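You operate a simulated robot arm through the tools that you are given. There is no shell and no other tool.

The job below is to be done with a simulated robot arm. You get a single attempt, and the scene is never put back.

JOB
Take tank 3 off test and cap it with the white plug.
Fine: bleed to 0 and shut the white lever first; grey tube end to the single rail block; the plug stands in the tube rail; flag back to NEW.

It is judged by the outcome, as a careful person would: the job done as asked, and still so three seconds after it is handed in. It fails if anything else is knocked over, pushed out of place, dropped, spilled or broken. A push-on lid holds only when it is set on centred and level and pressed home; a screw cap is set on level and turned clockwise until tight.

ROBOT AND FRAMES
A 7-joint arm with a two-finger parallel gripper, fixed in place. Base frame: the origin is at the foot of the arm, x ahead of it, y to its left, z up; the work surface is at about z = 88. Readings come in cm, rad, newtons and seconds.
Its first joint turns from -2.897 to 2.897 rad. Payload 4.4 kg.
The tool frame sits at the grasp point between the pads (the TCP): z along the fingers, y along the line on which they close. The tips reach 2.3 cm beyond it. Largest opening 9.4 cm; finger width 3.8, thickness 1; the body of the gripper, 5.4 by 9.6 cm, starts 3.9 cm behind the TCP.
Orientation is that of the tool frame in the base frame, as a unit quaternion [w, x, y, z]. With the fingers straight down and closing along the base's y, the tool's x points along the base's -x, its y along +y and its z along -z.

CONTROLS
- The arm moves only by the tool step_arm. Its argument "targets" is one flat list of numbers, 7 for each row, row after row: the turn, a rotation vector about the tool's x, y, z in rad, then the shift along the tool's x, y, z in m, then the gripper command, from -1 (fully open) to 1 (shut), values between in proportion. In form: [ax, ay, az, dx, dy, dz, grip, ax, ay, az, dx, dy, dz, grip, ...]. A call has 1 to 20 rows; each row shifts and turns the commanded pose from where the row before left it, along the tool's axes as they then stand. Rows are played at 5 a second. More than 5 cm and 0.15 rad between two rows, or a gripper value outside its range, and nothing of the call is played. Where a pose cannot be reached the arm comes as near as it can. A force on the tool above 40 N (or 10 N above the force at the start of the call, whichever is more), or a blocked arm, ends the call early, and 0.2 s more pass. Each finger travels about 7.2 cm/s and halts on what it meets, pressing with about 35 N; the grip force reading is that of the motor and also rises with nothing between the fingers. The clock runs only during rows and for 0.2 s after the last one: add rows that do not move to give the fingers time. The reply holds the time, the measured pose of the TCP, the force on the tool along the base axes, the opening and the grip force, in the units named above and with some noise, with the torque about the TCP (base axes, N m) and any sound that the robot's microphone picked up.
- Cameras (640 x 400 px; columns grow to the right, rows downward): "scene" is fixed at [40.14, 64.97, 153.28]; the picture's right is [-0.91, -0.41, 0.00], its down [-0.19, 0.42, -0.89] and it looks along [0.36, -0.81, -0.46] (base axes); focal length 336 px, centre (320, 200). "wrist" rides on the gripper at [8.6, 1.6, -7.4] in the tool frame; the picture's right is [-0.18, 0.98, 0.00], its down [-0.58, -0.11, -0.81] and it looks along [-0.79, -0.15, 0.59] (tool axes); focal length 243 px, centre (320, 200). There is no depth. A picture from a camera that has moved, and an enlarged one, comes with that camera's place and axes in the base frame and with its lens.
- snapshot(camera): a new picture of that camera. No time passes.
- zoom(camera, box): a new picture of the part [left, top, right, bottom] of that camera's present view, enlarged. No time passes.
- hand_in(): hands the job in; it is judged then, once.

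Nothing tells you positions but the pictures and the camera data. Unless the task says otherwise, let go and move clear before handing in.

The tools are called after "Emit:" as a command line: name --argument value ..., lists and objects as JSON in quotes. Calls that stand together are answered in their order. step_arm: Moves the arm, as the interface text tells. Its arguments: {"type":"object","properties":{"targets":{"type":"array","items":{"type":"number"}}},"required":["targets"]} The other tools are called the same way: snapshot (camera) takes a picture; zoom (camera, box) takes an enlarged picture of a part of a camera's view; hand_in () hands the job in.

At the start:

```text
t: 0.0
eef_pos: [76.98, 1.41, 125.38]
orientation: [0.0, -0.001, 1.0, 0.0]
force: [0.0, -0.4, 0.2]
moment: [-0.01, -0.01, 0.0]
opening: 9.39
grasp_force: 0.1
```

scene: 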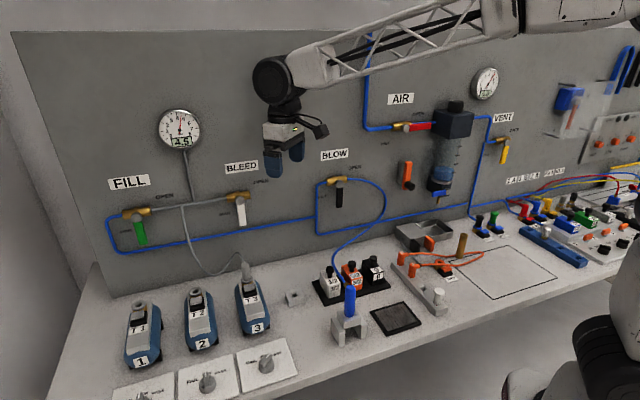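
wrist: 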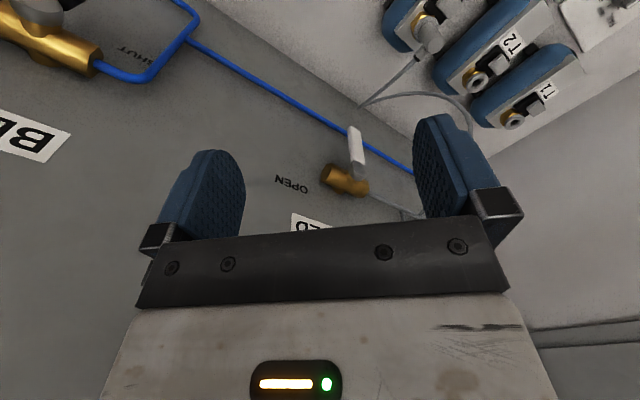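

I see a wall panel with the FILL, BLEED and BLOW levers, a gauge, and three tanks on the bench, with tank 3 connected by a grey tube. I'll zoom in on each part before I move anything.

Emit:
zoom --camera "scene" --box '[90, 90, 290, 215]'

Emit:
zoom --camera "scene" --box '[100, 250, 300, 375]'

Emit:
zoom --camera "scene" --box '[270, 215, 470, 340]'

Emit:
zoom --camera "scene" --box '[100, 170, 300, 295]'

Emit:
zoom --camera "scene" --box '[440, 120, 640, 245]'

Emit:
zoom --camera "scene" --box '[100, 320, 300, 400]'

```text
3.20 times, centred on (190, 152) of scene
camera zoom: at [40.14, 64.97, 153.28], right [-0.91, -0.41, 0.0], down [-0.19, 0.42, -0.89], along [0.36, -0.81, -0.46], focal length 1076 px, centre (736, 352)
```

zoom: 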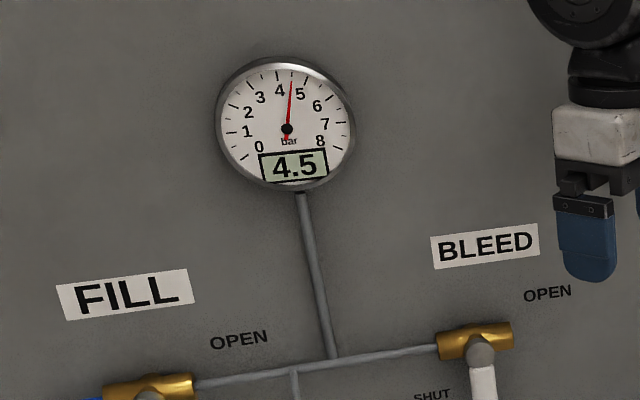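

```text
3.20 times, centred on (200, 312) of scene
camera zoom: at [40.14, 64.97, 153.28], right [-0.91, -0.41, 0.0], down [-0.19, 0.42, -0.89], along [0.36, -0.81, -0.46], focal length 1076 px, centre (704, -160)
```

zoom: 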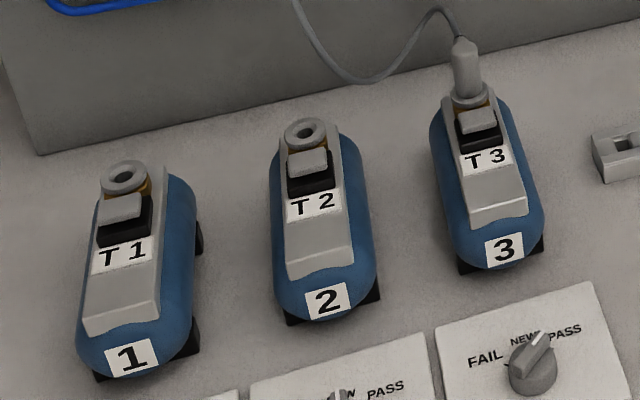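

```text
3.20 times, centred on (370, 278) of scene
camera zoom: at [40.14, 64.97, 153.28], right [-0.91, -0.41, 0.0], down [-0.19, 0.42, -0.89], along [0.36, -0.81, -0.46], focal length 1076 px, centre (160, -48)
```

zoom: 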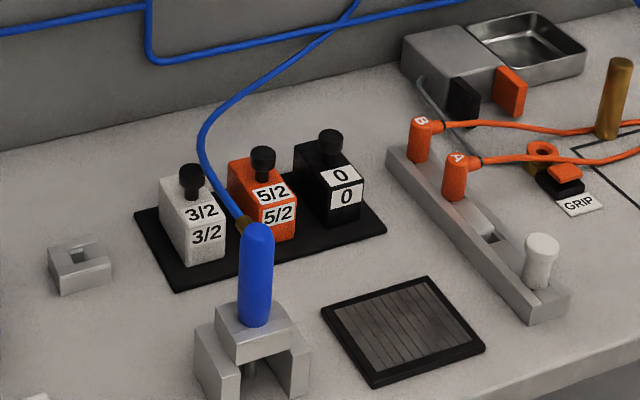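

```text
3.20 times, centred on (200, 232) of scene
camera zoom: at [40.14, 64.97, 153.28], right [-0.91, -0.41, 0.0], down [-0.19, 0.42, -0.89], along [0.36, -0.81, -0.46], focal length 1076 px, centre (704, 96)
```

zoom: 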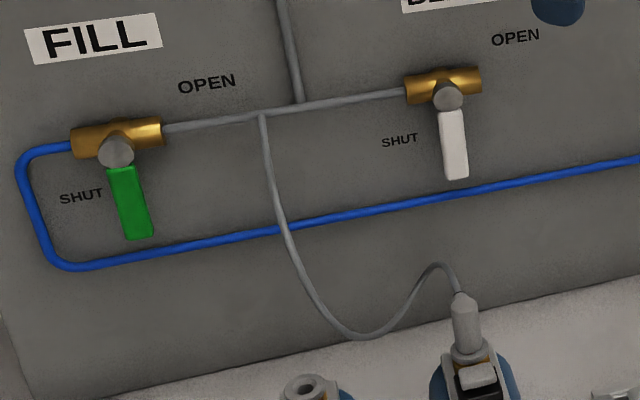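

```text
3.20 times, centred on (540, 182) of scene
camera zoom: at [40.14, 64.97, 153.28], right [-0.91, -0.41, 0.0], down [-0.19, 0.42, -0.89], along [0.36, -0.81, -0.46], focal length 1076 px, centre (-384, 256)
```

zoom: 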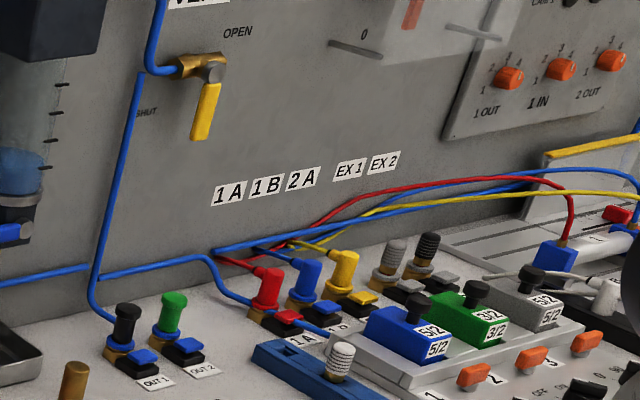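

```text
3.20 times, centred on (200, 360) of scene
camera zoom: at [40.14, 64.97, 153.28], right [-0.91, -0.41, 0.0], down [-0.19, 0.42, -0.89], along [0.36, -0.81, -0.46], focal length 1076 px, centre (704, -312)
```

zoom: 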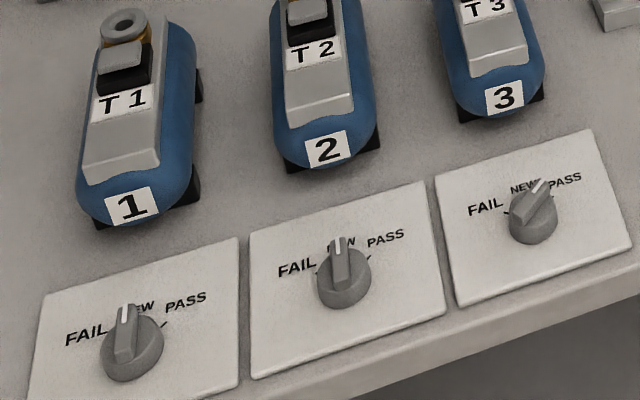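

I've worked out that the panel runs at about 45° in the base frame, roughly along x−y≈94, with the bleed lever near (90, 4, 113). I'll turn the tool to line up with the panel, back off a little, and look again.

Emit:
step_arm --targets '[0, 0, 0.1309, 0.01, 0, 0, -1, 0, 0, 0.1309, 0.01, 0.01, 0, -1, 0, 0, 0.1309, 0.01, 0.01, 0, -1, 0, 0, 0.1309, 0.01, 0.01, 0, -1, 0, 0, 0.1309, 0.01, 0.01, 0, -1, 0, 0, 0.1309, 0.01, 0.01, 0, -1]'

Emit:
snapshot --camera "wrist"

Emit:
snapshot --camera "scene"

```text
t: 1.4
eef_pos: [73.2, 7.71, 125.24]
orientation: [0.0, 0.383, 0.924, 0.0]
force: [-0.2, 0.7, 0.2]
moment: [0.01, -0.02, 0.02]
opening: 9.37
grasp_force: 0.0
```

```text
taken
camera wrist: at [68.36, 15.05, 132.87], right [0.83, 0.56, 0.0], down [0.33, -0.49, 0.81], along [0.45, -0.67, -0.59], focal length 243 px, centre (320, 200)
```

wrist: 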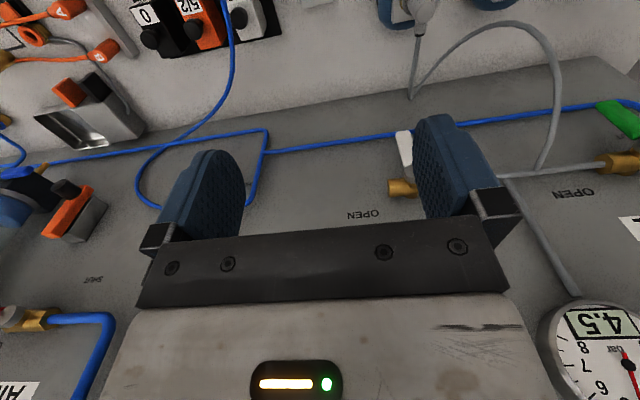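

```text
taken
```

scene: 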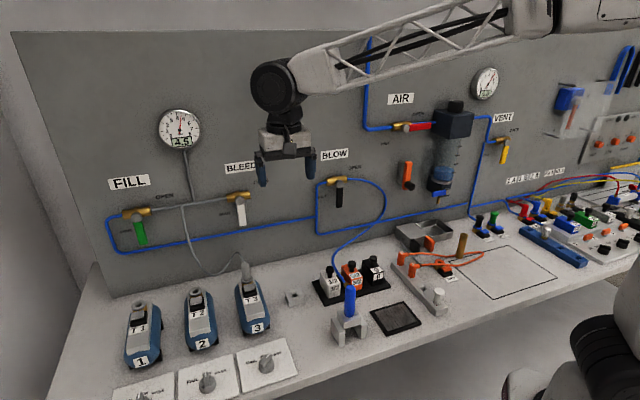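

The tool is now square to the panel and the gauge still reads 4.5. I'll shift sideways toward the bleed valve so it shows clearly between the fingers.

Emit:
step_arm --targets '[0, 0, 0, 0, 0.04, 0, -1, 0, 0, 0, 0, 0.04, 0, -1, 0, 0, 0, 0, 0, 0, -1]'

Emit:
snapshot --camera "wrist"

```text
t: 2.2
eef_pos: [78.66, 13.55, 125.19]
orientation: [0.001, 0.383, 0.924, 0.001]
force: [-0.5, -1.1, 0.7]
moment: [0.04, -0.03, 0.01]
opening: 9.38
grasp_force: 0.0
```

```text
taken
camera wrist: at [73.8, 20.94, 132.76], right [0.83, 0.56, 0.0], down [0.33, -0.49, 0.81], along [0.46, -0.67, -0.59], focal length 243 px, centre (320, 200)
```

wrist: 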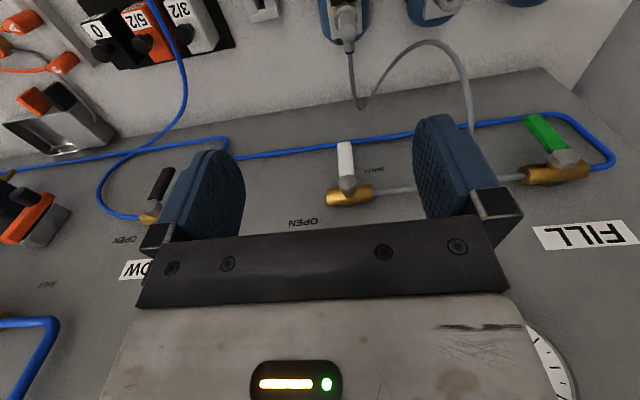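

Emit:
zoom --camera "wrist" --box '[250, 100, 450, 225]'

Emit:
zoom --camera "wrist" --box '[260, 0, 460, 125]'

Emit:
zoom --camera "scene" --box '[200, 170, 300, 232]'

```text
3.20 times, centred on (350, 162) of wrist
camera zoom: at [73.8, 20.94, 132.76], right [0.83, 0.56, 0.0], down [0.33, -0.49, 0.81], along [0.46, -0.67, -0.59], focal length 776 px, centre (224, 320)
```

zoom: 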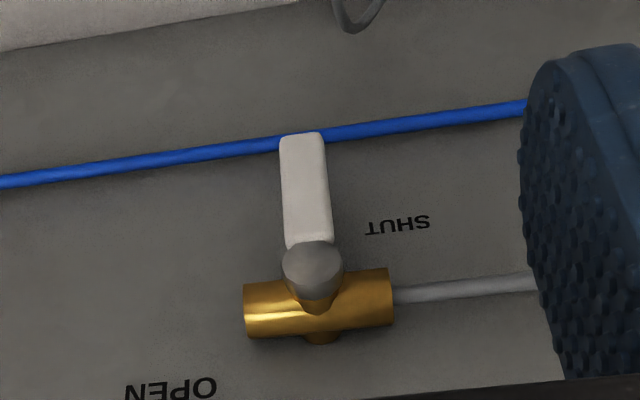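

```text
3.20 times, centred on (360, 62) of wrist
camera zoom: at [73.8, 20.94, 132.76], right [0.83, 0.56, 0.0], down [0.33, -0.49, 0.81], along [0.46, -0.67, -0.59], focal length 776 px, centre (192, 640)
```

zoom: 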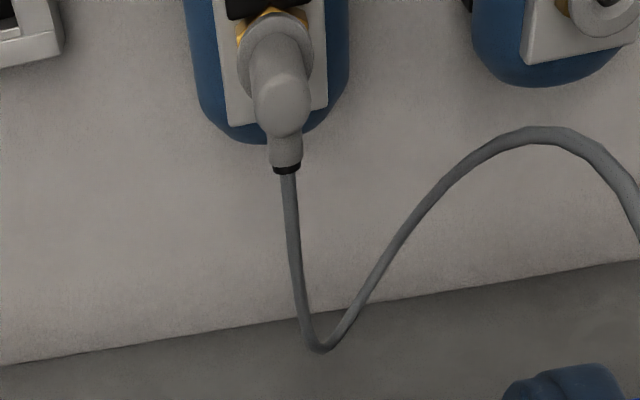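

```text
6.40 times, centred on (250, 201) of scene
camera zoom: at [40.14, 64.97, 153.28], right [-0.91, -0.41, 0.0], down [-0.19, 0.42, -0.89], along [0.36, -0.81, -0.46], focal length 2152 px, centre (768, 194)
```

zoom: 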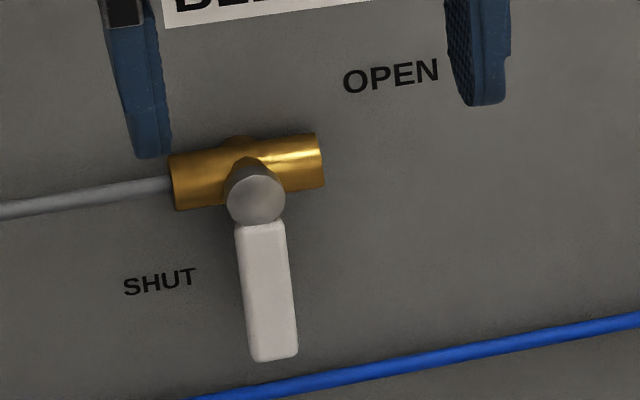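

I've placed the bleed valve pivot at about s=66.4, z=114, with the lever hanging 7 cm down (SHUT) and about 6.4 cm out from the panel. OPEN should be where it points to the viewer's right. Next I'll tilt the tool horizontal so it faces the panel.

Emit:
step_arm --targets '[0, -0.1428, 0, 0, 0, 0, -1, 0, -0.1428, 0, 0, 0, 0, -1, 0, -0.1428, 0, 0, 0, 0, -1, 0, -0.1428, 0, 0, 0, 0, -1, 0, -0.1428, 0, 0, 0, 0, -1, 0, -0.1428, 0, 0, 0, 0, -1, 0, -0.1428, 0, 0, 0, 0, -1, 0, -0.1428, 0, 0, 0, 0, -1, 0, -0.1428, 0, 0, 0, 0, -1, 0, -0.1428, 0, 0, 0, 0, -1, 0, -0.1428, 0, 0, 0, 0, -1, 0, 0, 0, 0, 0, 0, -1]'

Emit:
snapshot --camera "wrist"

Emit:
snapshot --camera "scene"

```text
t: 4.8
eef_pos: [78.91, 13.53, 125.41]
orientation: [0.654, 0.27, 0.653, -0.27]
force: [0.3, -0.3, 0.2]
moment: [0.02, -0.03, -0.02]
opening: 9.42
grasp_force: 0.0
```

```text
taken
camera wrist: at [74.8, 19.98, 116.79], right [0.69, 0.7, 0.18], down [-0.65, 0.49, 0.58], along [0.31, -0.52, 0.79], focal length 243 px, centre (320, 200)
```

wrist: 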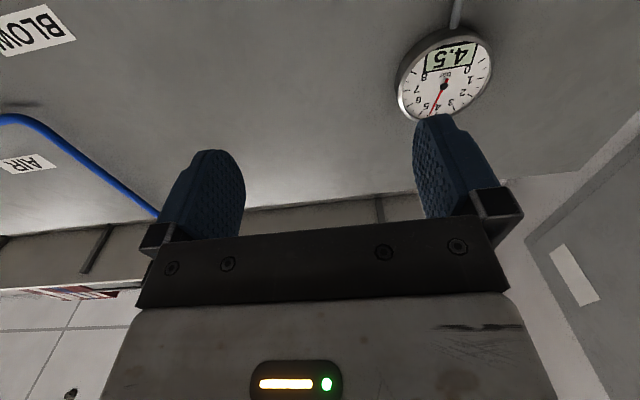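

```text
taken
```

scene: 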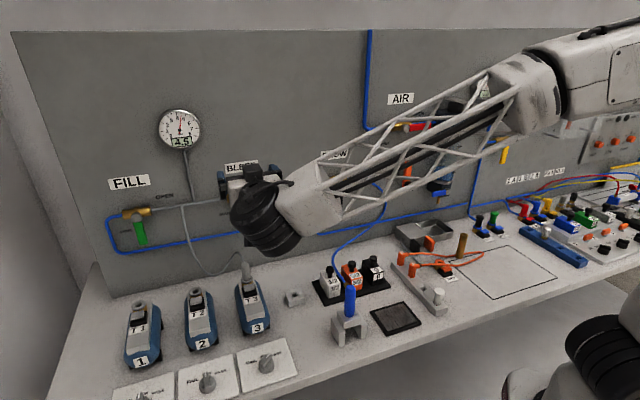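

The tool is horizontal now, but the camera hangs underneath and would come close to tank 3's tube. I'll roll the tool to put the camera on top and check that the arm can hold that pose.

Emit:
step_arm --targets '[0, 0, 0.15, 0, 0, 0, -1, 0, 0, 0.15, 0, 0, 0, -1, 0, 0, 0.15, 0, 0, 0, -1, 0, 0, 0.15, 0, 0, 0, -1, 0, 0, 0.15, 0, 0, 0, -1, 0, 0, 0.15, 0, 0, 0, -1, 0, 0, 0.15, 0, 0, 0, -1, 0, 0, 0.15, 0, 0, 0, -1, 0, 0, 0.15, 0, 0, 0, -1, 0, 0, 0.15, 0, 0, 0, -1, 0, 0, 0.0708, 0, 0, 0, -1, 0, 0, 0, 0, 0, 0, -1]'

Emit:
snapshot --camera "wrist"

Emit:
snapshot --camera "scene"

```text
t: 7.4
eef_pos: [79.61, 13.84, 129.38]
orientation: [0.675, 0.619, 0.36, 0.176]
force: [0.0, -0.2, -0.1]
moment: [-0.02, 0.03, 0.01]
opening: 9.4
grasp_force: 0.1
out of reach, approached as far as the arm can: row 9, 10, 11
```

```text
taken
camera wrist: at [80.5, 25.47, 128.89], right [0.08, 0.04, 1.0], down [-0.98, 0.16, 0.07], along [-0.15, -0.99, 0.05], focal length 243 px, centre (320, 200)
```

wrist: 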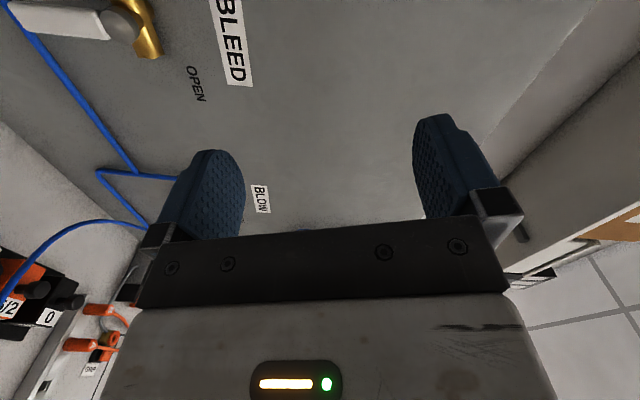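

```text
taken
```

scene: 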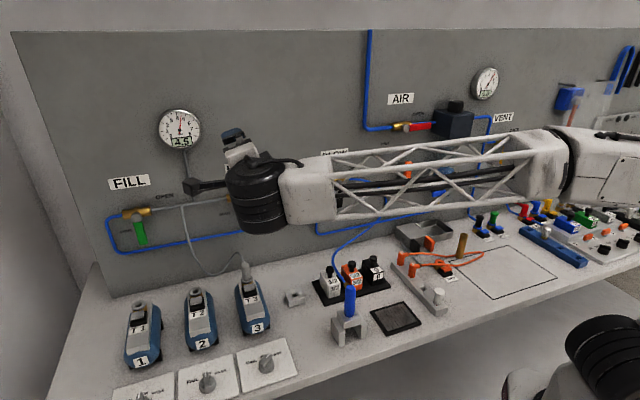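

The roll ran into a joint limit in that direction. I'll undo it and roll the other way, which should bring the camera on top.

Emit:
step_arm --targets '[0, 0, -0.15, 0, 0, 0, -1, 0, 0, -0.15, 0, 0, 0, -1, 0, 0, -0.15, 0, 0, 0, -1, 0, 0, -0.15, 0, 0, 0, -1, 0, 0, -0.15, 0, 0, 0, -1, 0, 0, -0.15, 0, 0, 0, -1, 0, 0, -0.15, 0, 0, 0, -1, 0, 0, -0.15, 0, 0, 0, -1, 0, 0, -0.15, 0, 0, 0, -1, 0, 0, -0.15, 0, 0, 0, -1, 0, 0, -0.0708, 0, 0, 0, -1, 0, 0, 0, 0, 0, 0, -1]'

Emit:
snapshot --camera "scene"

```text
t: 10.0
eef_pos: [79.38, 13.87, 129.32]
orientation: [0.612, 0.197, 0.686, -0.34]
force: [-1.2, 0.3, -0.7]
moment: [0.0, -0.01, -0.01]
opening: 9.38
grasp_force: 0.0
```

```text
taken
```

scene: 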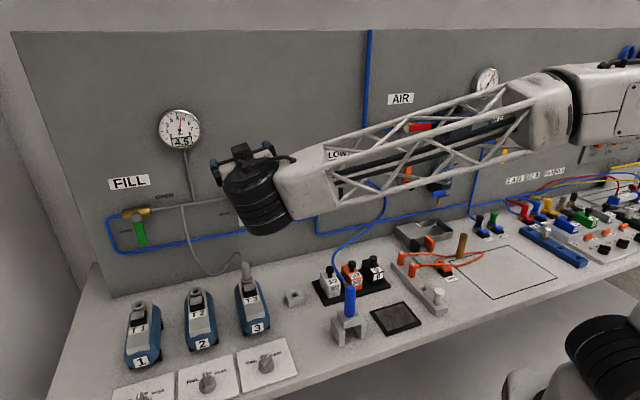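

The wrist came back cleanly. I'll keep rolling in the negative direction until the camera is on top.

Emit:
step_arm --targets '[0, 0, -0.1458, 0, 0, 0, -1, 0, 0, -0.1458, 0, 0, 0, -1, 0, 0, -0.1458, 0, 0, 0, -1, 0, 0, -0.1458, 0, 0, 0, -1, 0, 0, -0.1458, 0, 0, 0, -1, 0, 0, -0.1458, 0, 0, 0, -1, 0, 0, -0.1458, 0, 0, 0, -1, 0, 0, -0.1458, 0, 0, 0, -1, 0, 0, -0.1458, 0, 0, 0, -1, 0, 0, -0.1458, 0, 0, 0, -1, 0, 0, -0.1458, 0, 0, 0, -1, 0, 0, -0.1458, 0, 0, 0, -1, 0, 0, -0.1458, 0, 0, 0, -1, 0, 0, -0.1458, 0, 0, 0, -1, 0, 0, -0.1458, 0, 0, 0, -1, 0, 0, -0.1458, 0, 0, 0, -1, 0, 0, -0.1458, 0, 0, 0, -1, 0, 0, -0.1458, 0, 0, 0, -1, 0, 0, -0.1458, 0, 0, 0, -1, 0, 0, -0.1458, 0, 0, 0, -1]'

Emit:
snapshot --camera "wrist"

Emit:
snapshot --camera "scene"

```text
t: 14.2
eef_pos: [79.54, 13.77, 129.3]
orientation: [0.27, 0.659, -0.274, 0.646]
force: [0.2, 1.0, 0.8]
moment: [-0.01, 0.03, 0.01]
opening: 9.39
grasp_force: 0.0
```

```text
taken
camera wrist: at [73.26, 17.94, 138.25], right [-0.7, -0.69, -0.18], down [-0.5, 0.66, -0.57], along [0.51, -0.31, -0.8], focal length 243 px, centre (320, 200)
```

wrist: 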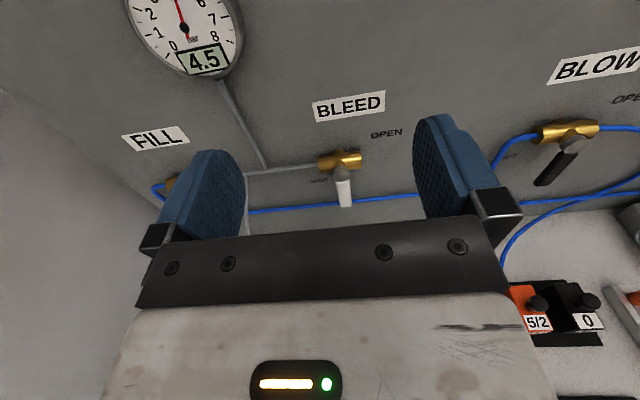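

```text
taken
```

scene: 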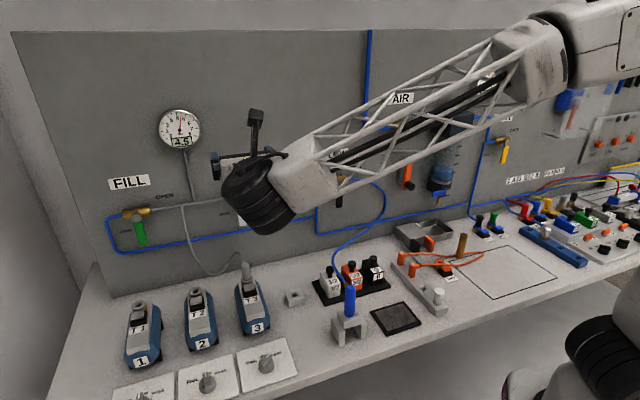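

The camera is now on top with an upright view of the bleed valve and lever. I'll tilt the fingers about 25° downward and move to a point just in front of the lever.

Emit:
step_arm --targets '[0, -0.145, 0, 0, 0, 0, 0.2, 0, -0.145, 0, 0, 0, 0, 0.2, 0, -0.145, 0, 0, 0, 0, 0.2, 0, 0, 0, -0.04, 0, 0.01, 0.2, 0, 0, 0, -0.04, 0, 0.01, 0.2, 0, 0, 0, -0.03, 0, 0, 0.2, 0, 0, 0, 0, 0, 0, 0.2]'

Emit:
snapshot --camera "wrist"

Emit:
snapshot --camera "scene"

```text
t: 15.8
eef_pos: [77.24, 15.89, 118.74]
orientation: [0.203, 0.783, -0.326, 0.489]
force: [0.4, -0.1, -0.1]
moment: [0.03, -0.04, -0.01]
opening: 3.79
grasp_force: 0.0
```

```text
taken
camera wrist: at [74.17, 16.91, 129.83], right [-0.75, -0.64, -0.17], down [-0.61, 0.77, -0.17], along [0.24, -0.03, -0.97], focal length 243 px, centre (320, 200)
```

wrist: 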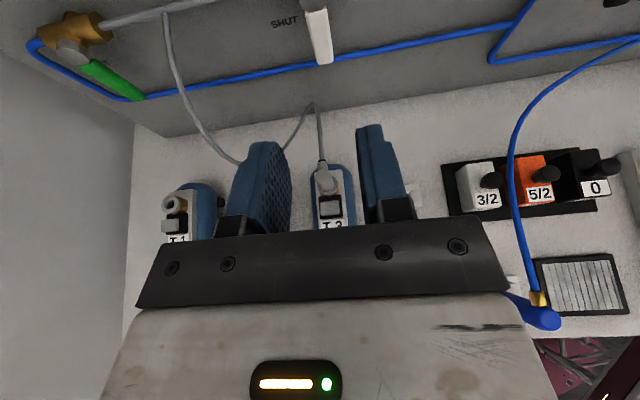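

```text
taken
```

scene: 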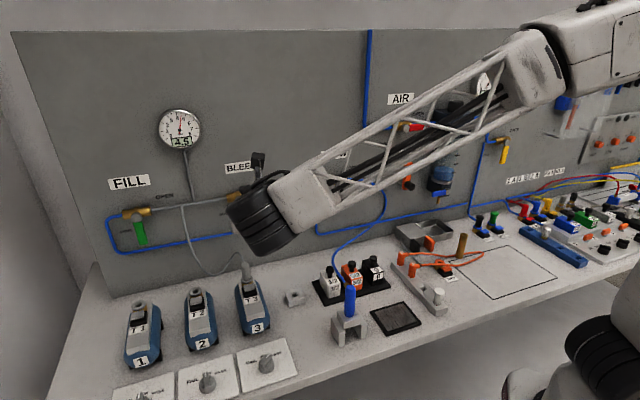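

The tilt is about 26°, and I put the lever tip at s≈66.2, z≈106.8. I'll advance most of the way with the fingers half open to straddle it, then check.

Emit:
step_arm --targets '[0, 0, 0, -0.007, -0.0012, 0.03, 0.2, 0, 0, 0, -0.007, -0.0012, 0.03, 0.2, 0, 0, 0, -0.0067, -0.0012, 0.03, 0.2, 0, 0, 0, 0, 0, 0.03, 0.2, 0, 0, 0, 0, 0, 0, 0.2]'

Emit:
snapshot --camera "wrist"

Emit:
zoom --camera "scene" --box '[150, 90, 310, 290]'

```text
t: 17.0
eef_pos: [84.39, 9.06, 111.5]
orientation: [0.203, 0.783, -0.326, 0.49]
force: [0.0, -0.4, 0.4]
moment: [-0.01, 0.02, 0.04]
opening: 3.74
grasp_force: 0.1
```

```text
taken
camera wrist: at [81.22, 10.1, 122.62], right [-0.75, -0.64, -0.17], down [-0.61, 0.77, -0.17], along [0.24, -0.03, -0.97], focal length 243 px, centre (320, 200)
```

wrist: 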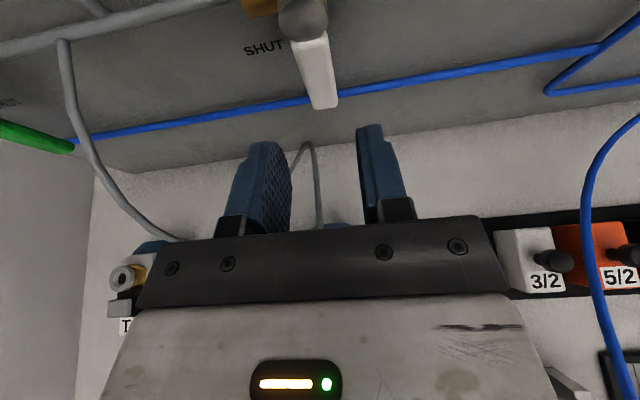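

```text
2.00 times, centred on (230, 190) of scene
camera zoom: at [40.14, 64.97, 153.28], right [-0.91, -0.41, 0.0], down [-0.19, 0.42, -0.89], along [0.36, -0.81, -0.46], focal length 673 px, centre (500, 220)
```

zoom: 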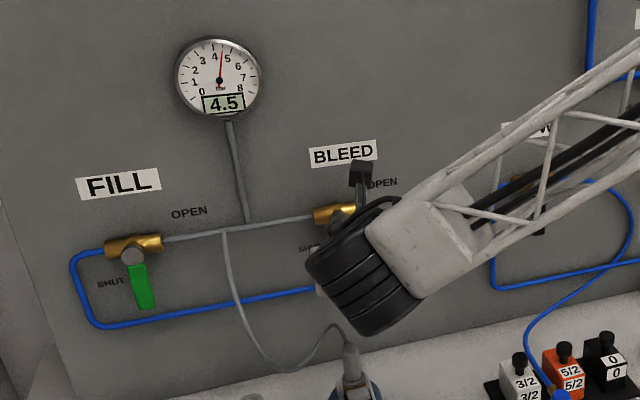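

The lever sits in line with the gap between the fingers, so I'll slide in to straddle it.

Emit:
step_arm --targets '[0, 0, 0, 0, 0, 0.02, 0.2, 0, 0, 0, 0, 0, 0.02, 0.2, 0, 0, 0, 0, 0, 0.02, 0.2, 0, 0, 0, 0, 0, 0.01, 0.2, 0, 0, 0, 0, 0, 0, 0.2]'

Emit:
snapshot --camera "wrist"

Emit:
zoom --camera "scene" --box '[150, 90, 310, 290]'

```text
t: 18.2
eef_pos: [89.05, 4.68, 108.33]
orientation: [0.204, 0.783, -0.327, 0.489]
force: [-0.5, -0.6, -0.5]
moment: [-0.01, -0.04, 0.01]
opening: 3.76
grasp_force: 0.2
```

```text
taken
camera wrist: at [85.82, 5.86, 119.51], right [-0.75, -0.64, -0.17], down [-0.61, 0.77, -0.17], along [0.24, -0.03, -0.97], focal length 243 px, centre (320, 200)
```

wrist: 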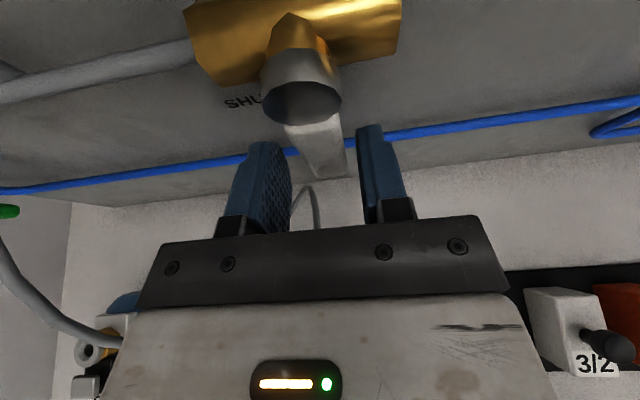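

```text
2.00 times, centred on (230, 190) of scene
camera zoom: at [40.14, 64.97, 153.28], right [-0.91, -0.41, 0.0], down [-0.19, 0.42, -0.89], along [0.36, -0.81, -0.46], focal length 673 px, centre (500, 220)
```

zoom: 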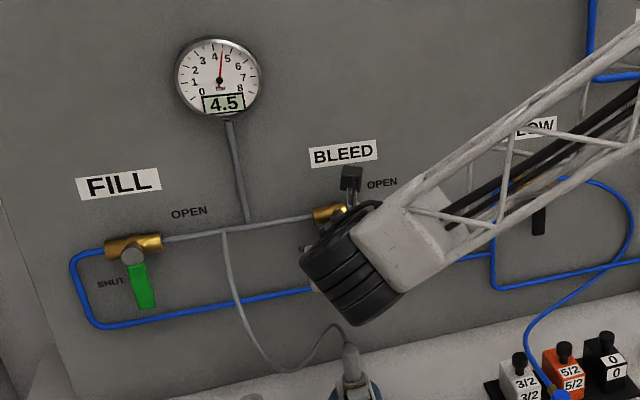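

The fingers are straddling the lever, with the TCP at s=66.3, z=108.3 and the pivot near s=66.1, z=114.2. I'll swing it counter-clockwise (as viewed) along its arc, starting with about 40°.

Emit:
step_arm --targets '[0, 0, -0.147, 0, 0, 0, 0.2, 0, 0, 0, -0.0007, 0.0102, -0.0004, 0.2, 0, 0, -0.147, 0, 0, 0, 0.2, 0, 0, 0, -0.0006, 0.01015, -0.0012, 0.2, 0, 0, -0.147, 0, 0, 0, 0.2, 0, 0, 0, -0.00045, 0.01004, -0.0019, 0.2, 0, 0, -0.147, 0, 0, 0, 0.2, 0, 0, 0, -0.00026, 0.0099, -0.0026, 0.2, 0, 0, 0, 0, 0, 0, 0.2]'

Emit:
snapshot --camera "wrist"

Emit:
zoom --camera "scene" --box '[150, 90, 310, 290]'

```text
t: 20.2
eef_pos: [86.48, 2.09, 109.71]
orientation: [0.336, 0.844, -0.083, 0.409]
force: [0.6, 1.1, -0.6]
moment: [-0.04, 0.0, 0.02]
opening: 3.8
grasp_force: 0.1
```

```text
taken
camera wrist: at [86.7, 6.91, 120.38], right [-0.53, -0.77, 0.35], down [-0.84, 0.52, -0.14], along [-0.08, -0.37, -0.93], focal length 243 px, centre (320, 200)
```

wrist: 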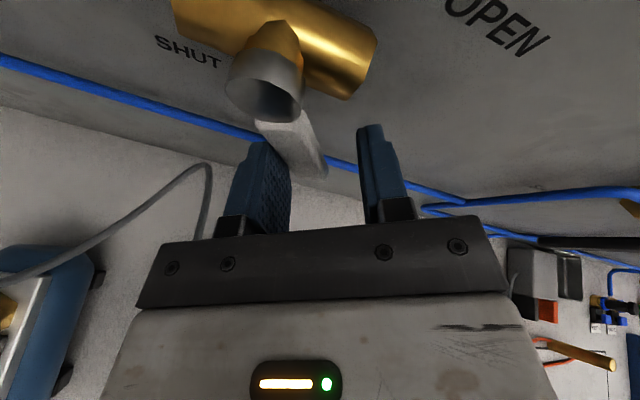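

```text
2.00 times, centred on (230, 190) of scene
camera zoom: at [40.14, 64.97, 153.28], right [-0.91, -0.41, 0.0], down [-0.19, 0.42, -0.89], along [0.36, -0.81, -0.46], focal length 673 px, centre (500, 220)
```

zoom: 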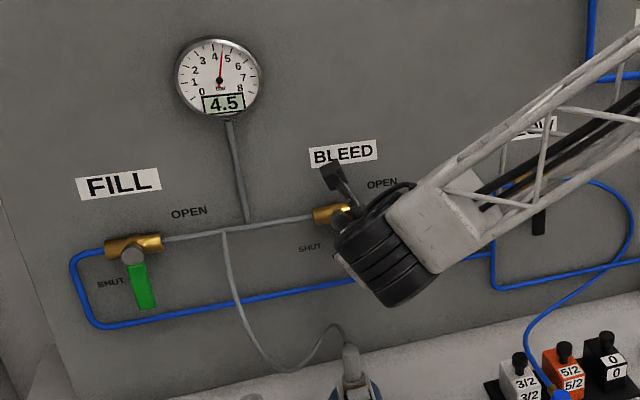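

The lever is following and the forces are low. I'll continue the arc.

Emit:
step_arm --targets '[0, 0, -0.147, 0, 0, 0, 0.2, 0, 0, 0, 0, 0.0097, -0.0032, 0.2, 0, 0, -0.147, 0, 0, 0, 0.2, 0, 0, 0, 0.0003, 0.0095, -0.0037, 0.2, 0, 0, -0.147, 0, 0, 0, 0.2, 0, 0, 0, 0.0006, 0.0094, -0.0041, 0.2, 0, 0, -0.147, 0, 0, 0, 0.2, 0, 0, 0, 0.001, 0.0092, -0.0043, 0.2, 0, 0, 0, 0, 0, 0, 0.2]'

Emit:
snapshot --camera "wrist"

Emit:
zoom --camera "scene" --box '[150, 90, 310, 290]'

```text
t: 22.2
eef_pos: [84.92, 0.69, 113.32]
orientation: [0.44, 0.832, 0.162, 0.295]
force: [-1.5, 0.5, -2.4]
moment: [0.04, 0.09, 0.03]
opening: 3.9
grasp_force: 1.6
```

```text
taken
camera wrist: at [86.99, 9.17, 120.96], right [-0.13, -0.65, 0.75], down [-0.96, 0.27, 0.06], along [-0.24, -0.71, -0.66], focal length 243 px, centre (320, 200)
```

wrist: 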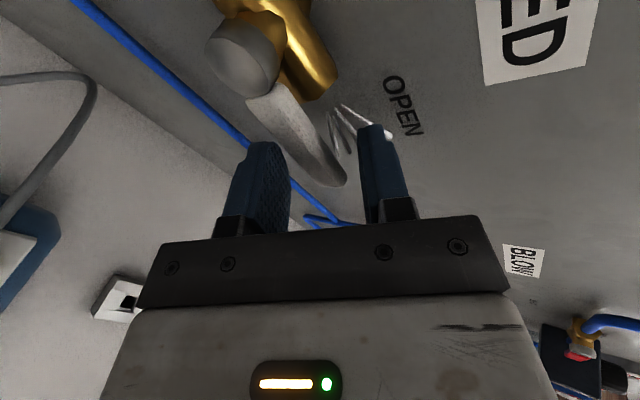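

```text
2.00 times, centred on (230, 190) of scene
camera zoom: at [40.14, 64.97, 153.28], right [-0.91, -0.41, 0.0], down [-0.19, 0.42, -0.89], along [0.36, -0.81, -0.46], focal length 673 px, centre (500, 220)
```

zoom: 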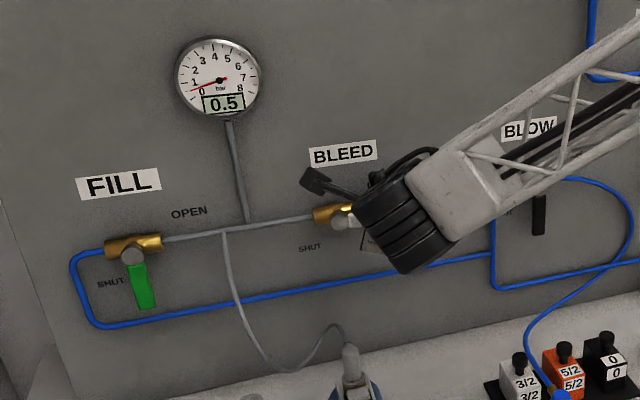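

The bleed is open: air is venting and the gauge is down to 0.5. I'll hold here until it reaches 0.

Emit:
step_arm --targets '[0, 0, 0, 0, 0, 0, 0.2, 0, 0, 0, 0, 0, 0, 0.2, 0, 0, 0, 0, 0, 0, 0.2, 0, 0, 0, 0, 0, 0, 0.2, 0, 0, 0, 0, 0, 0, 0.2, 0, 0, 0, 0, 0, 0, 0.2, 0, 0, 0, 0, 0, 0, 0.2, 0, 0, 0, 0, 0, 0, 0.2, 0, 0, 0, 0, 0, 0, 0.2, 0, 0, 0, 0, 0, 0, 0.2]'

Emit:
zoom --camera "scene" --box '[150, 90, 310, 290]'

Emit:
snapshot --camera "wrist"

```text
t: 24.4
eef_pos: [84.91, 0.57, 113.19]
orientation: [0.44, 0.833, 0.163, 0.294]
force: [-1.9, -0.4, -0.6]
moment: [0.02, -0.04, 0.02]
opening: 3.78
grasp_force: 0.3
```

```text
2.00 times, centred on (230, 190) of scene
camera zoom: at [40.14, 64.97, 153.28], right [-0.91, -0.41, 0.0], down [-0.19, 0.42, -0.89], along [0.36, -0.81, -0.46], focal length 673 px, centre (500, 220)
```

zoom: 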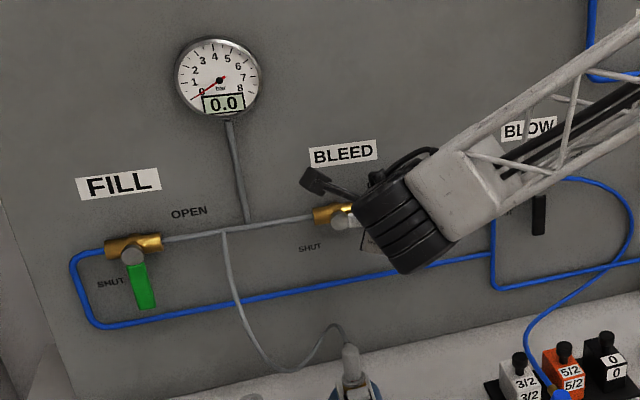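

```text
taken
camera wrist: at [86.99, 9.17, 120.96], right [-0.13, -0.65, 0.75], down [-0.96, 0.27, 0.06], along [-0.24, -0.71, -0.66], focal length 243 px, centre (320, 200)
```

wrist: 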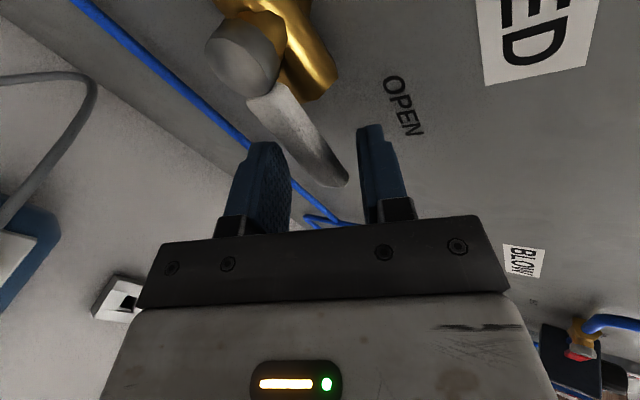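

The gauge reads 0.0. I'll reverse the arc to bring the white lever back to SHUT.

Emit:
step_arm --targets '[0, 0, 0, -0.001, -0.0092, 0.0043, 0.2, 0, 0, 0.147, 0, 0, 0, 0.2, 0, 0, 0, -0.0006, -0.0094, 0.0041, 0.2, 0, 0, 0.147, 0, 0, 0, 0.2, 0, 0, 0, -0.0003, -0.0095, 0.0037, 0.2, 0, 0, 0.147, 0, 0, 0, 0.2, 0, 0, 0, 0, -0.0097, 0.0032, 0.2, 0, 0, 0.147, 0, 0, 0, 0.2, 0, 0, 0, 0.0003, -0.0099, 0.0026, 0.2, 0, 0, 0.147, 0, 0, 0, 0.2, 0, 0, 0, 0.00045, -0.01, 0.0019, 0.2, 0, 0, 0.147, 0, 0, 0, 0.2, 0, 0, 0, 0.0006, -0.0101, 0.0012, 0.2, 0, 0, 0.147, 0, 0, 0, 0.2, 0, 0, 0, 0.0007, -0.0102, 0.0004, 0.2, 0, 0, 0.147, 0, 0, 0, 0.2]'

Emit:
snapshot --camera "wrist"

Emit:
zoom --camera "scene" --box '[150, 90, 310, 290]'

```text
t: 27.8
eef_pos: [88.92, 4.84, 108.31]
orientation: [0.204, 0.783, -0.327, 0.489]
force: [-0.1, -0.6, 0.1]
moment: [-0.02, -0.02, 0.01]
opening: 3.77
grasp_force: 0.2
```

```text
taken
camera wrist: at [85.84, 5.89, 119.44], right [-0.75, -0.63, -0.17], down [-0.61, 0.77, -0.17], along [0.24, -0.03, -0.97], focal length 243 px, centre (320, 200)
```

wrist: 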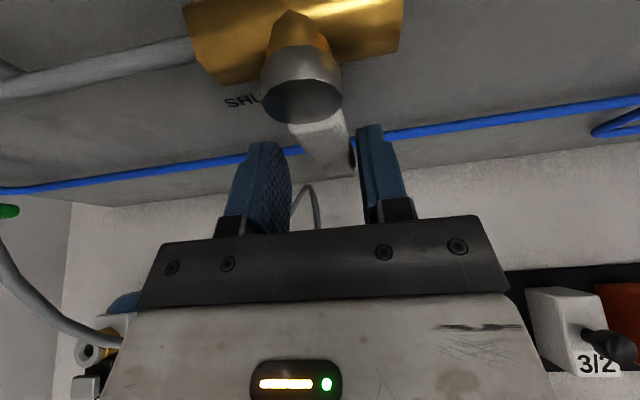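

```text
2.00 times, centred on (230, 190) of scene
camera zoom: at [40.14, 64.97, 153.28], right [-0.91, -0.41, 0.0], down [-0.19, 0.42, -0.89], along [0.36, -0.81, -0.46], focal length 673 px, centre (500, 220)
```

zoom: 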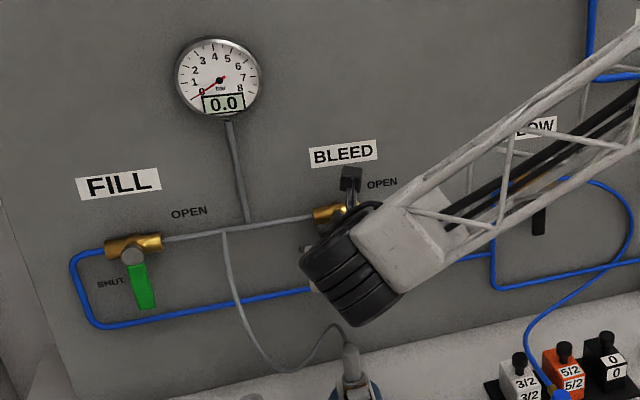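

The lever is almost down again but still a few degrees short. I'll nudge it left until it rests at its SHUT stop.

Emit:
step_arm --targets '[0, 0, 0, 0, -0.003, 0, 0.2, 0, 0, 0, 0, -0.003, 0, 0.2, 0, 0, 0, 0, -0.002, 0, 0.2, 0, 0, 0, 0, 0, 0, 0.2]'

Emit:
snapshot --camera "wrist"

```text
t: 28.8
eef_pos: [89.6, 5.43, 108.25]
orientation: [0.203, 0.783, -0.326, 0.489]
force: [-5.6, -9.6, 2.7]
moment: [0.03, -0.05, -0.08]
opening: 4.24
grasp_force: 5.1
```

```text
taken
camera wrist: at [86.4, 6.38, 119.47], right [-0.75, -0.63, -0.17], down [-0.61, 0.77, -0.17], along [0.24, -0.03, -0.97], focal length 243 px, centre (320, 200)
```

wrist: 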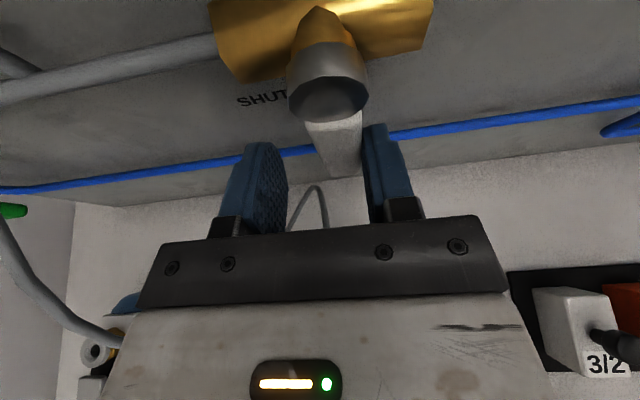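

The lever is firm against its SHUT stop, with about 11 N of reaction. I'll centre the fingers again and back straight out.

Emit:
step_arm --targets '[0, 0, 0, 0, 0.006, 0, 0.2, 0, 0, 0, 0, 0, 0, 0.2, 0, 0, 0, 0, 0, -0.03, 0.2, 0, 0, 0, 0, 0, -0.03, 0.2, 0, 0, 0, 0, 0, -0.03, 0.2, 0, 0, 0, 0, 0, -0.04, 0.2, 0, 0, 0, 0, 0, -0.04, 0.2, 0, 0, 0, 0, 0, 0, 0.2]'

Emit:
snapshot --camera "wrist"

Emit:
snapshot --camera "scene"

```text
t: 30.6
eef_pos: [78.46, 15.94, 115.84]
orientation: [0.204, 0.782, -0.326, 0.489]
force: [-0.4, 0.2, 0.0]
moment: [0.04, 0.0, 0.0]
opening: 3.76
grasp_force: 0.0
```

```text
taken
camera wrist: at [75.27, 16.95, 126.93], right [-0.75, -0.64, -0.17], down [-0.61, 0.77, -0.17], along [0.24, -0.03, -0.97], focal length 243 px, centre (320, 200)
```

wrist: 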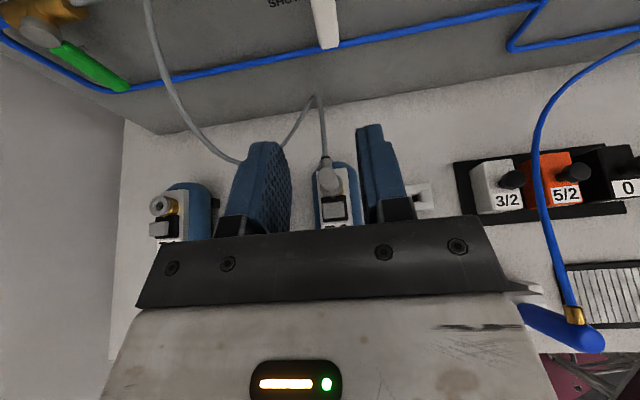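

```text
taken
```

scene: 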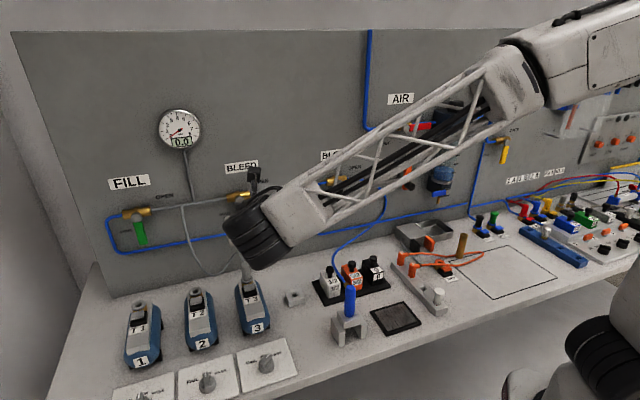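

The lever hangs vertical at SHUT and the gauge reads 0.0. Next I'll look closely at tank 3's fitting, the rail block and the other fittings.

Emit:
zoom --camera "wrist" --box '[290, 80, 370, 240]'

Emit:
zoom --camera "scene" --box '[380, 215, 480, 320]'

Emit:
zoom --camera "scene" --box '[270, 280, 320, 312]'

Emit:
zoom --camera "scene" --box '[460, 190, 560, 262]'

Emit:
zoom --camera "scene" --box '[110, 280, 220, 370]'

Emit:
zoom --camera "scene" --box '[230, 340, 300, 400]'

```text
2.50 times, centred on (330, 160) of wrist
camera zoom: at [75.27, 16.95, 126.93], right [-0.75, -0.64, -0.17], down [-0.61, 0.77, -0.17], along [0.24, -0.03, -0.97], focal length 606 px, centre (295, 300)
```

zoom: 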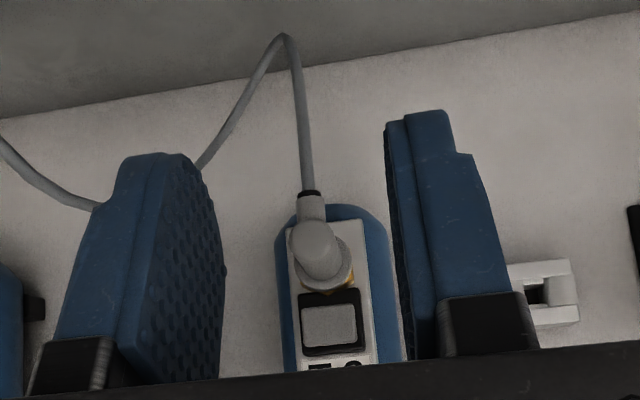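

```text
3.81 times, centred on (430, 268) of scene
camera zoom: at [40.14, 64.97, 153.28], right [-0.91, -0.41, 0.0], down [-0.19, 0.42, -0.89], along [0.36, -0.81, -0.46], focal length 1281 px, centre (-99, -57)
```

zoom: 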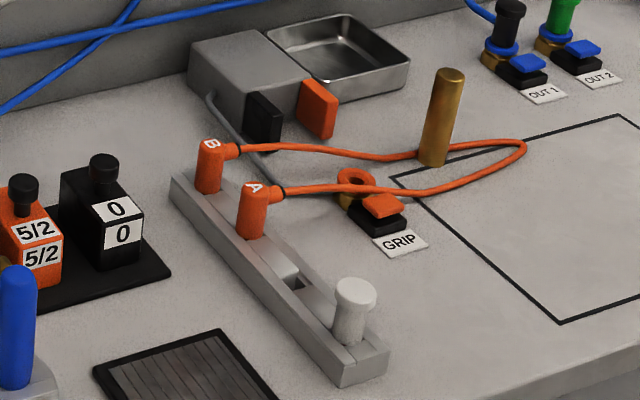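

```text
12.50 times, centred on (295, 296) of scene
camera zoom: at [40.14, 64.97, 153.28], right [-0.91, -0.41, 0.0], down [-0.19, 0.42, -0.89], along [0.36, -0.81, -0.46], focal length 4204 px, centre (632, -1000)
```

zoom: 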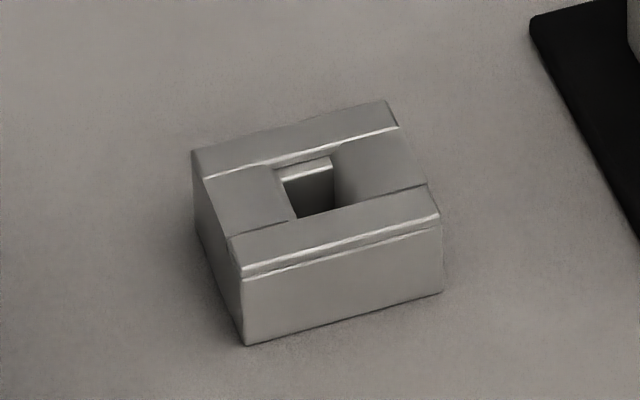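

```text
5.56 times, centred on (510, 226) of scene
camera zoom: at [40.14, 64.97, 153.28], right [-0.91, -0.41, 0.0], down [-0.19, 0.42, -0.89], along [0.36, -0.81, -0.46], focal length 1868 px, centre (-736, 56)
```

zoom: 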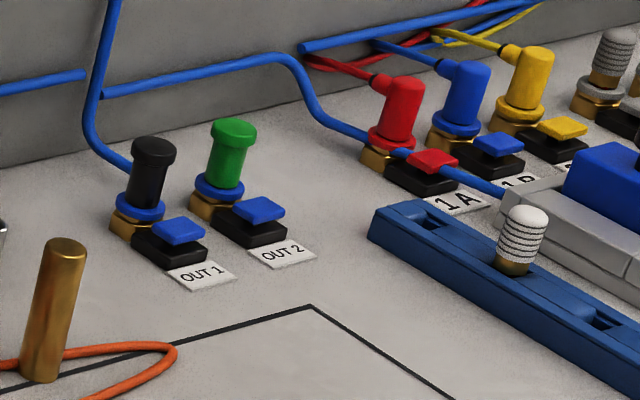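

```text
4.44 times, centred on (165, 325) of scene
camera zoom: at [40.14, 64.97, 153.28], right [-0.91, -0.41, 0.0], down [-0.19, 0.42, -0.89], along [0.36, -0.81, -0.46], focal length 1495 px, centre (1009, -356)
```

zoom: 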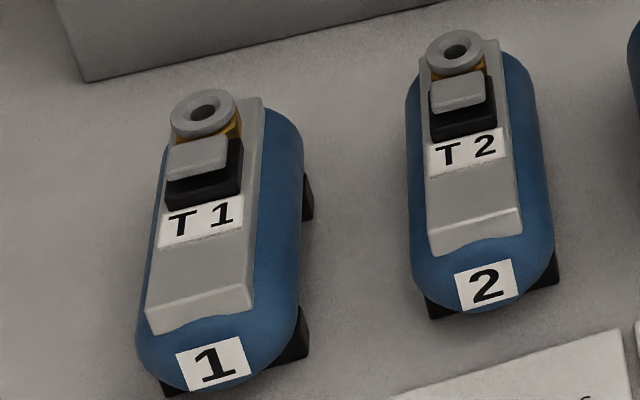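

```text
6.67 times, centred on (265, 370) of scene
camera zoom: at [40.14, 64.97, 153.28], right [-0.91, -0.41, 0.0], down [-0.19, 0.42, -0.89], along [0.36, -0.81, -0.46], focal length 2242 px, centre (687, -933)
```

zoom: 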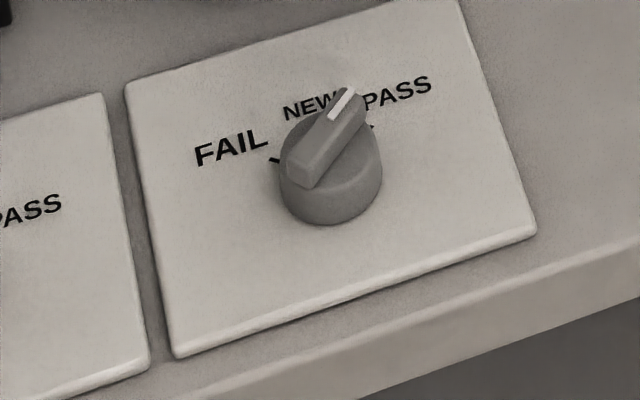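

Each fitting has a release button in front of its socket, and the rail blocks have square holes for the plugs. I'll raise the arm and point the tool straight down with the camera on the outer side to work on tank 3.

Emit:
step_arm --targets '[0, 0, 0, 0.036, 0, -0.0176, -0.2, 0, 0, 0, 0.036, 0, -0.0176, -0.2, 0, -0.1396, 0, 0, 0, 0, -0.2, 0, -0.1396, 0, 0, 0, 0, -0.2, 0, -0.1396, 0, 0, 0, 0, -0.2, 0, -0.1396, 0, 0, 0, 0, -0.2, 0, -0.1396, 0, 0, 0, 0, -0.2, 0, -0.1396, 0, 0, 0, 0, -0.2, 0, -0.1396, 0, 0, 0, 0, -0.2, 0, -0.1396, 0, 0, 0, 0, -0.2, 0, 0, 0, 0, 0, 0, -0.2]'

Emit:
snapshot --camera "wrist"

Emit:
snapshot --camera "scene"

```text
t: 33.0
eef_pos: [78.45, 15.93, 123.75]
orientation: [-0.002, 0.923, -0.384, -0.001]
force: [0.0, 0.1, 0.6]
moment: [0.01, 0.0, 0.0]
opening: 5.67
grasp_force: 0.1
```

```text
taken
camera wrist: at [83.41, 8.66, 131.31], right [-0.83, -0.56, 0.0], down [-0.33, 0.49, 0.81], along [-0.45, 0.67, -0.59], focal length 243 px, centre (320, 200)
```

wrist: 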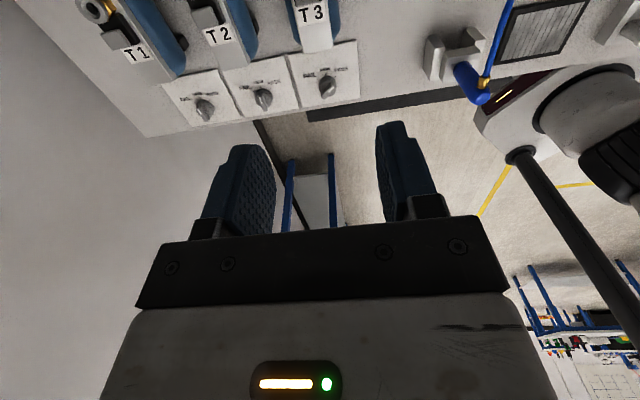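

```text
taken
```

scene: 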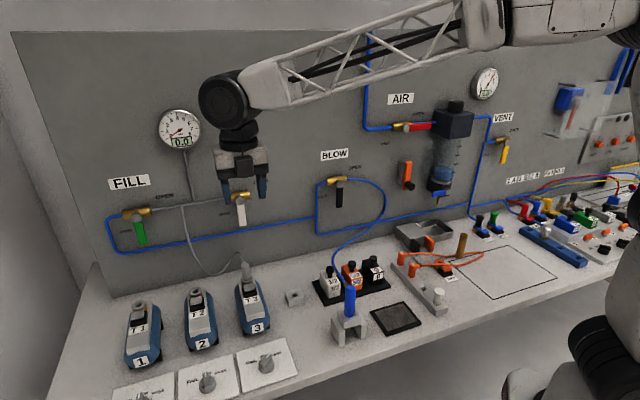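

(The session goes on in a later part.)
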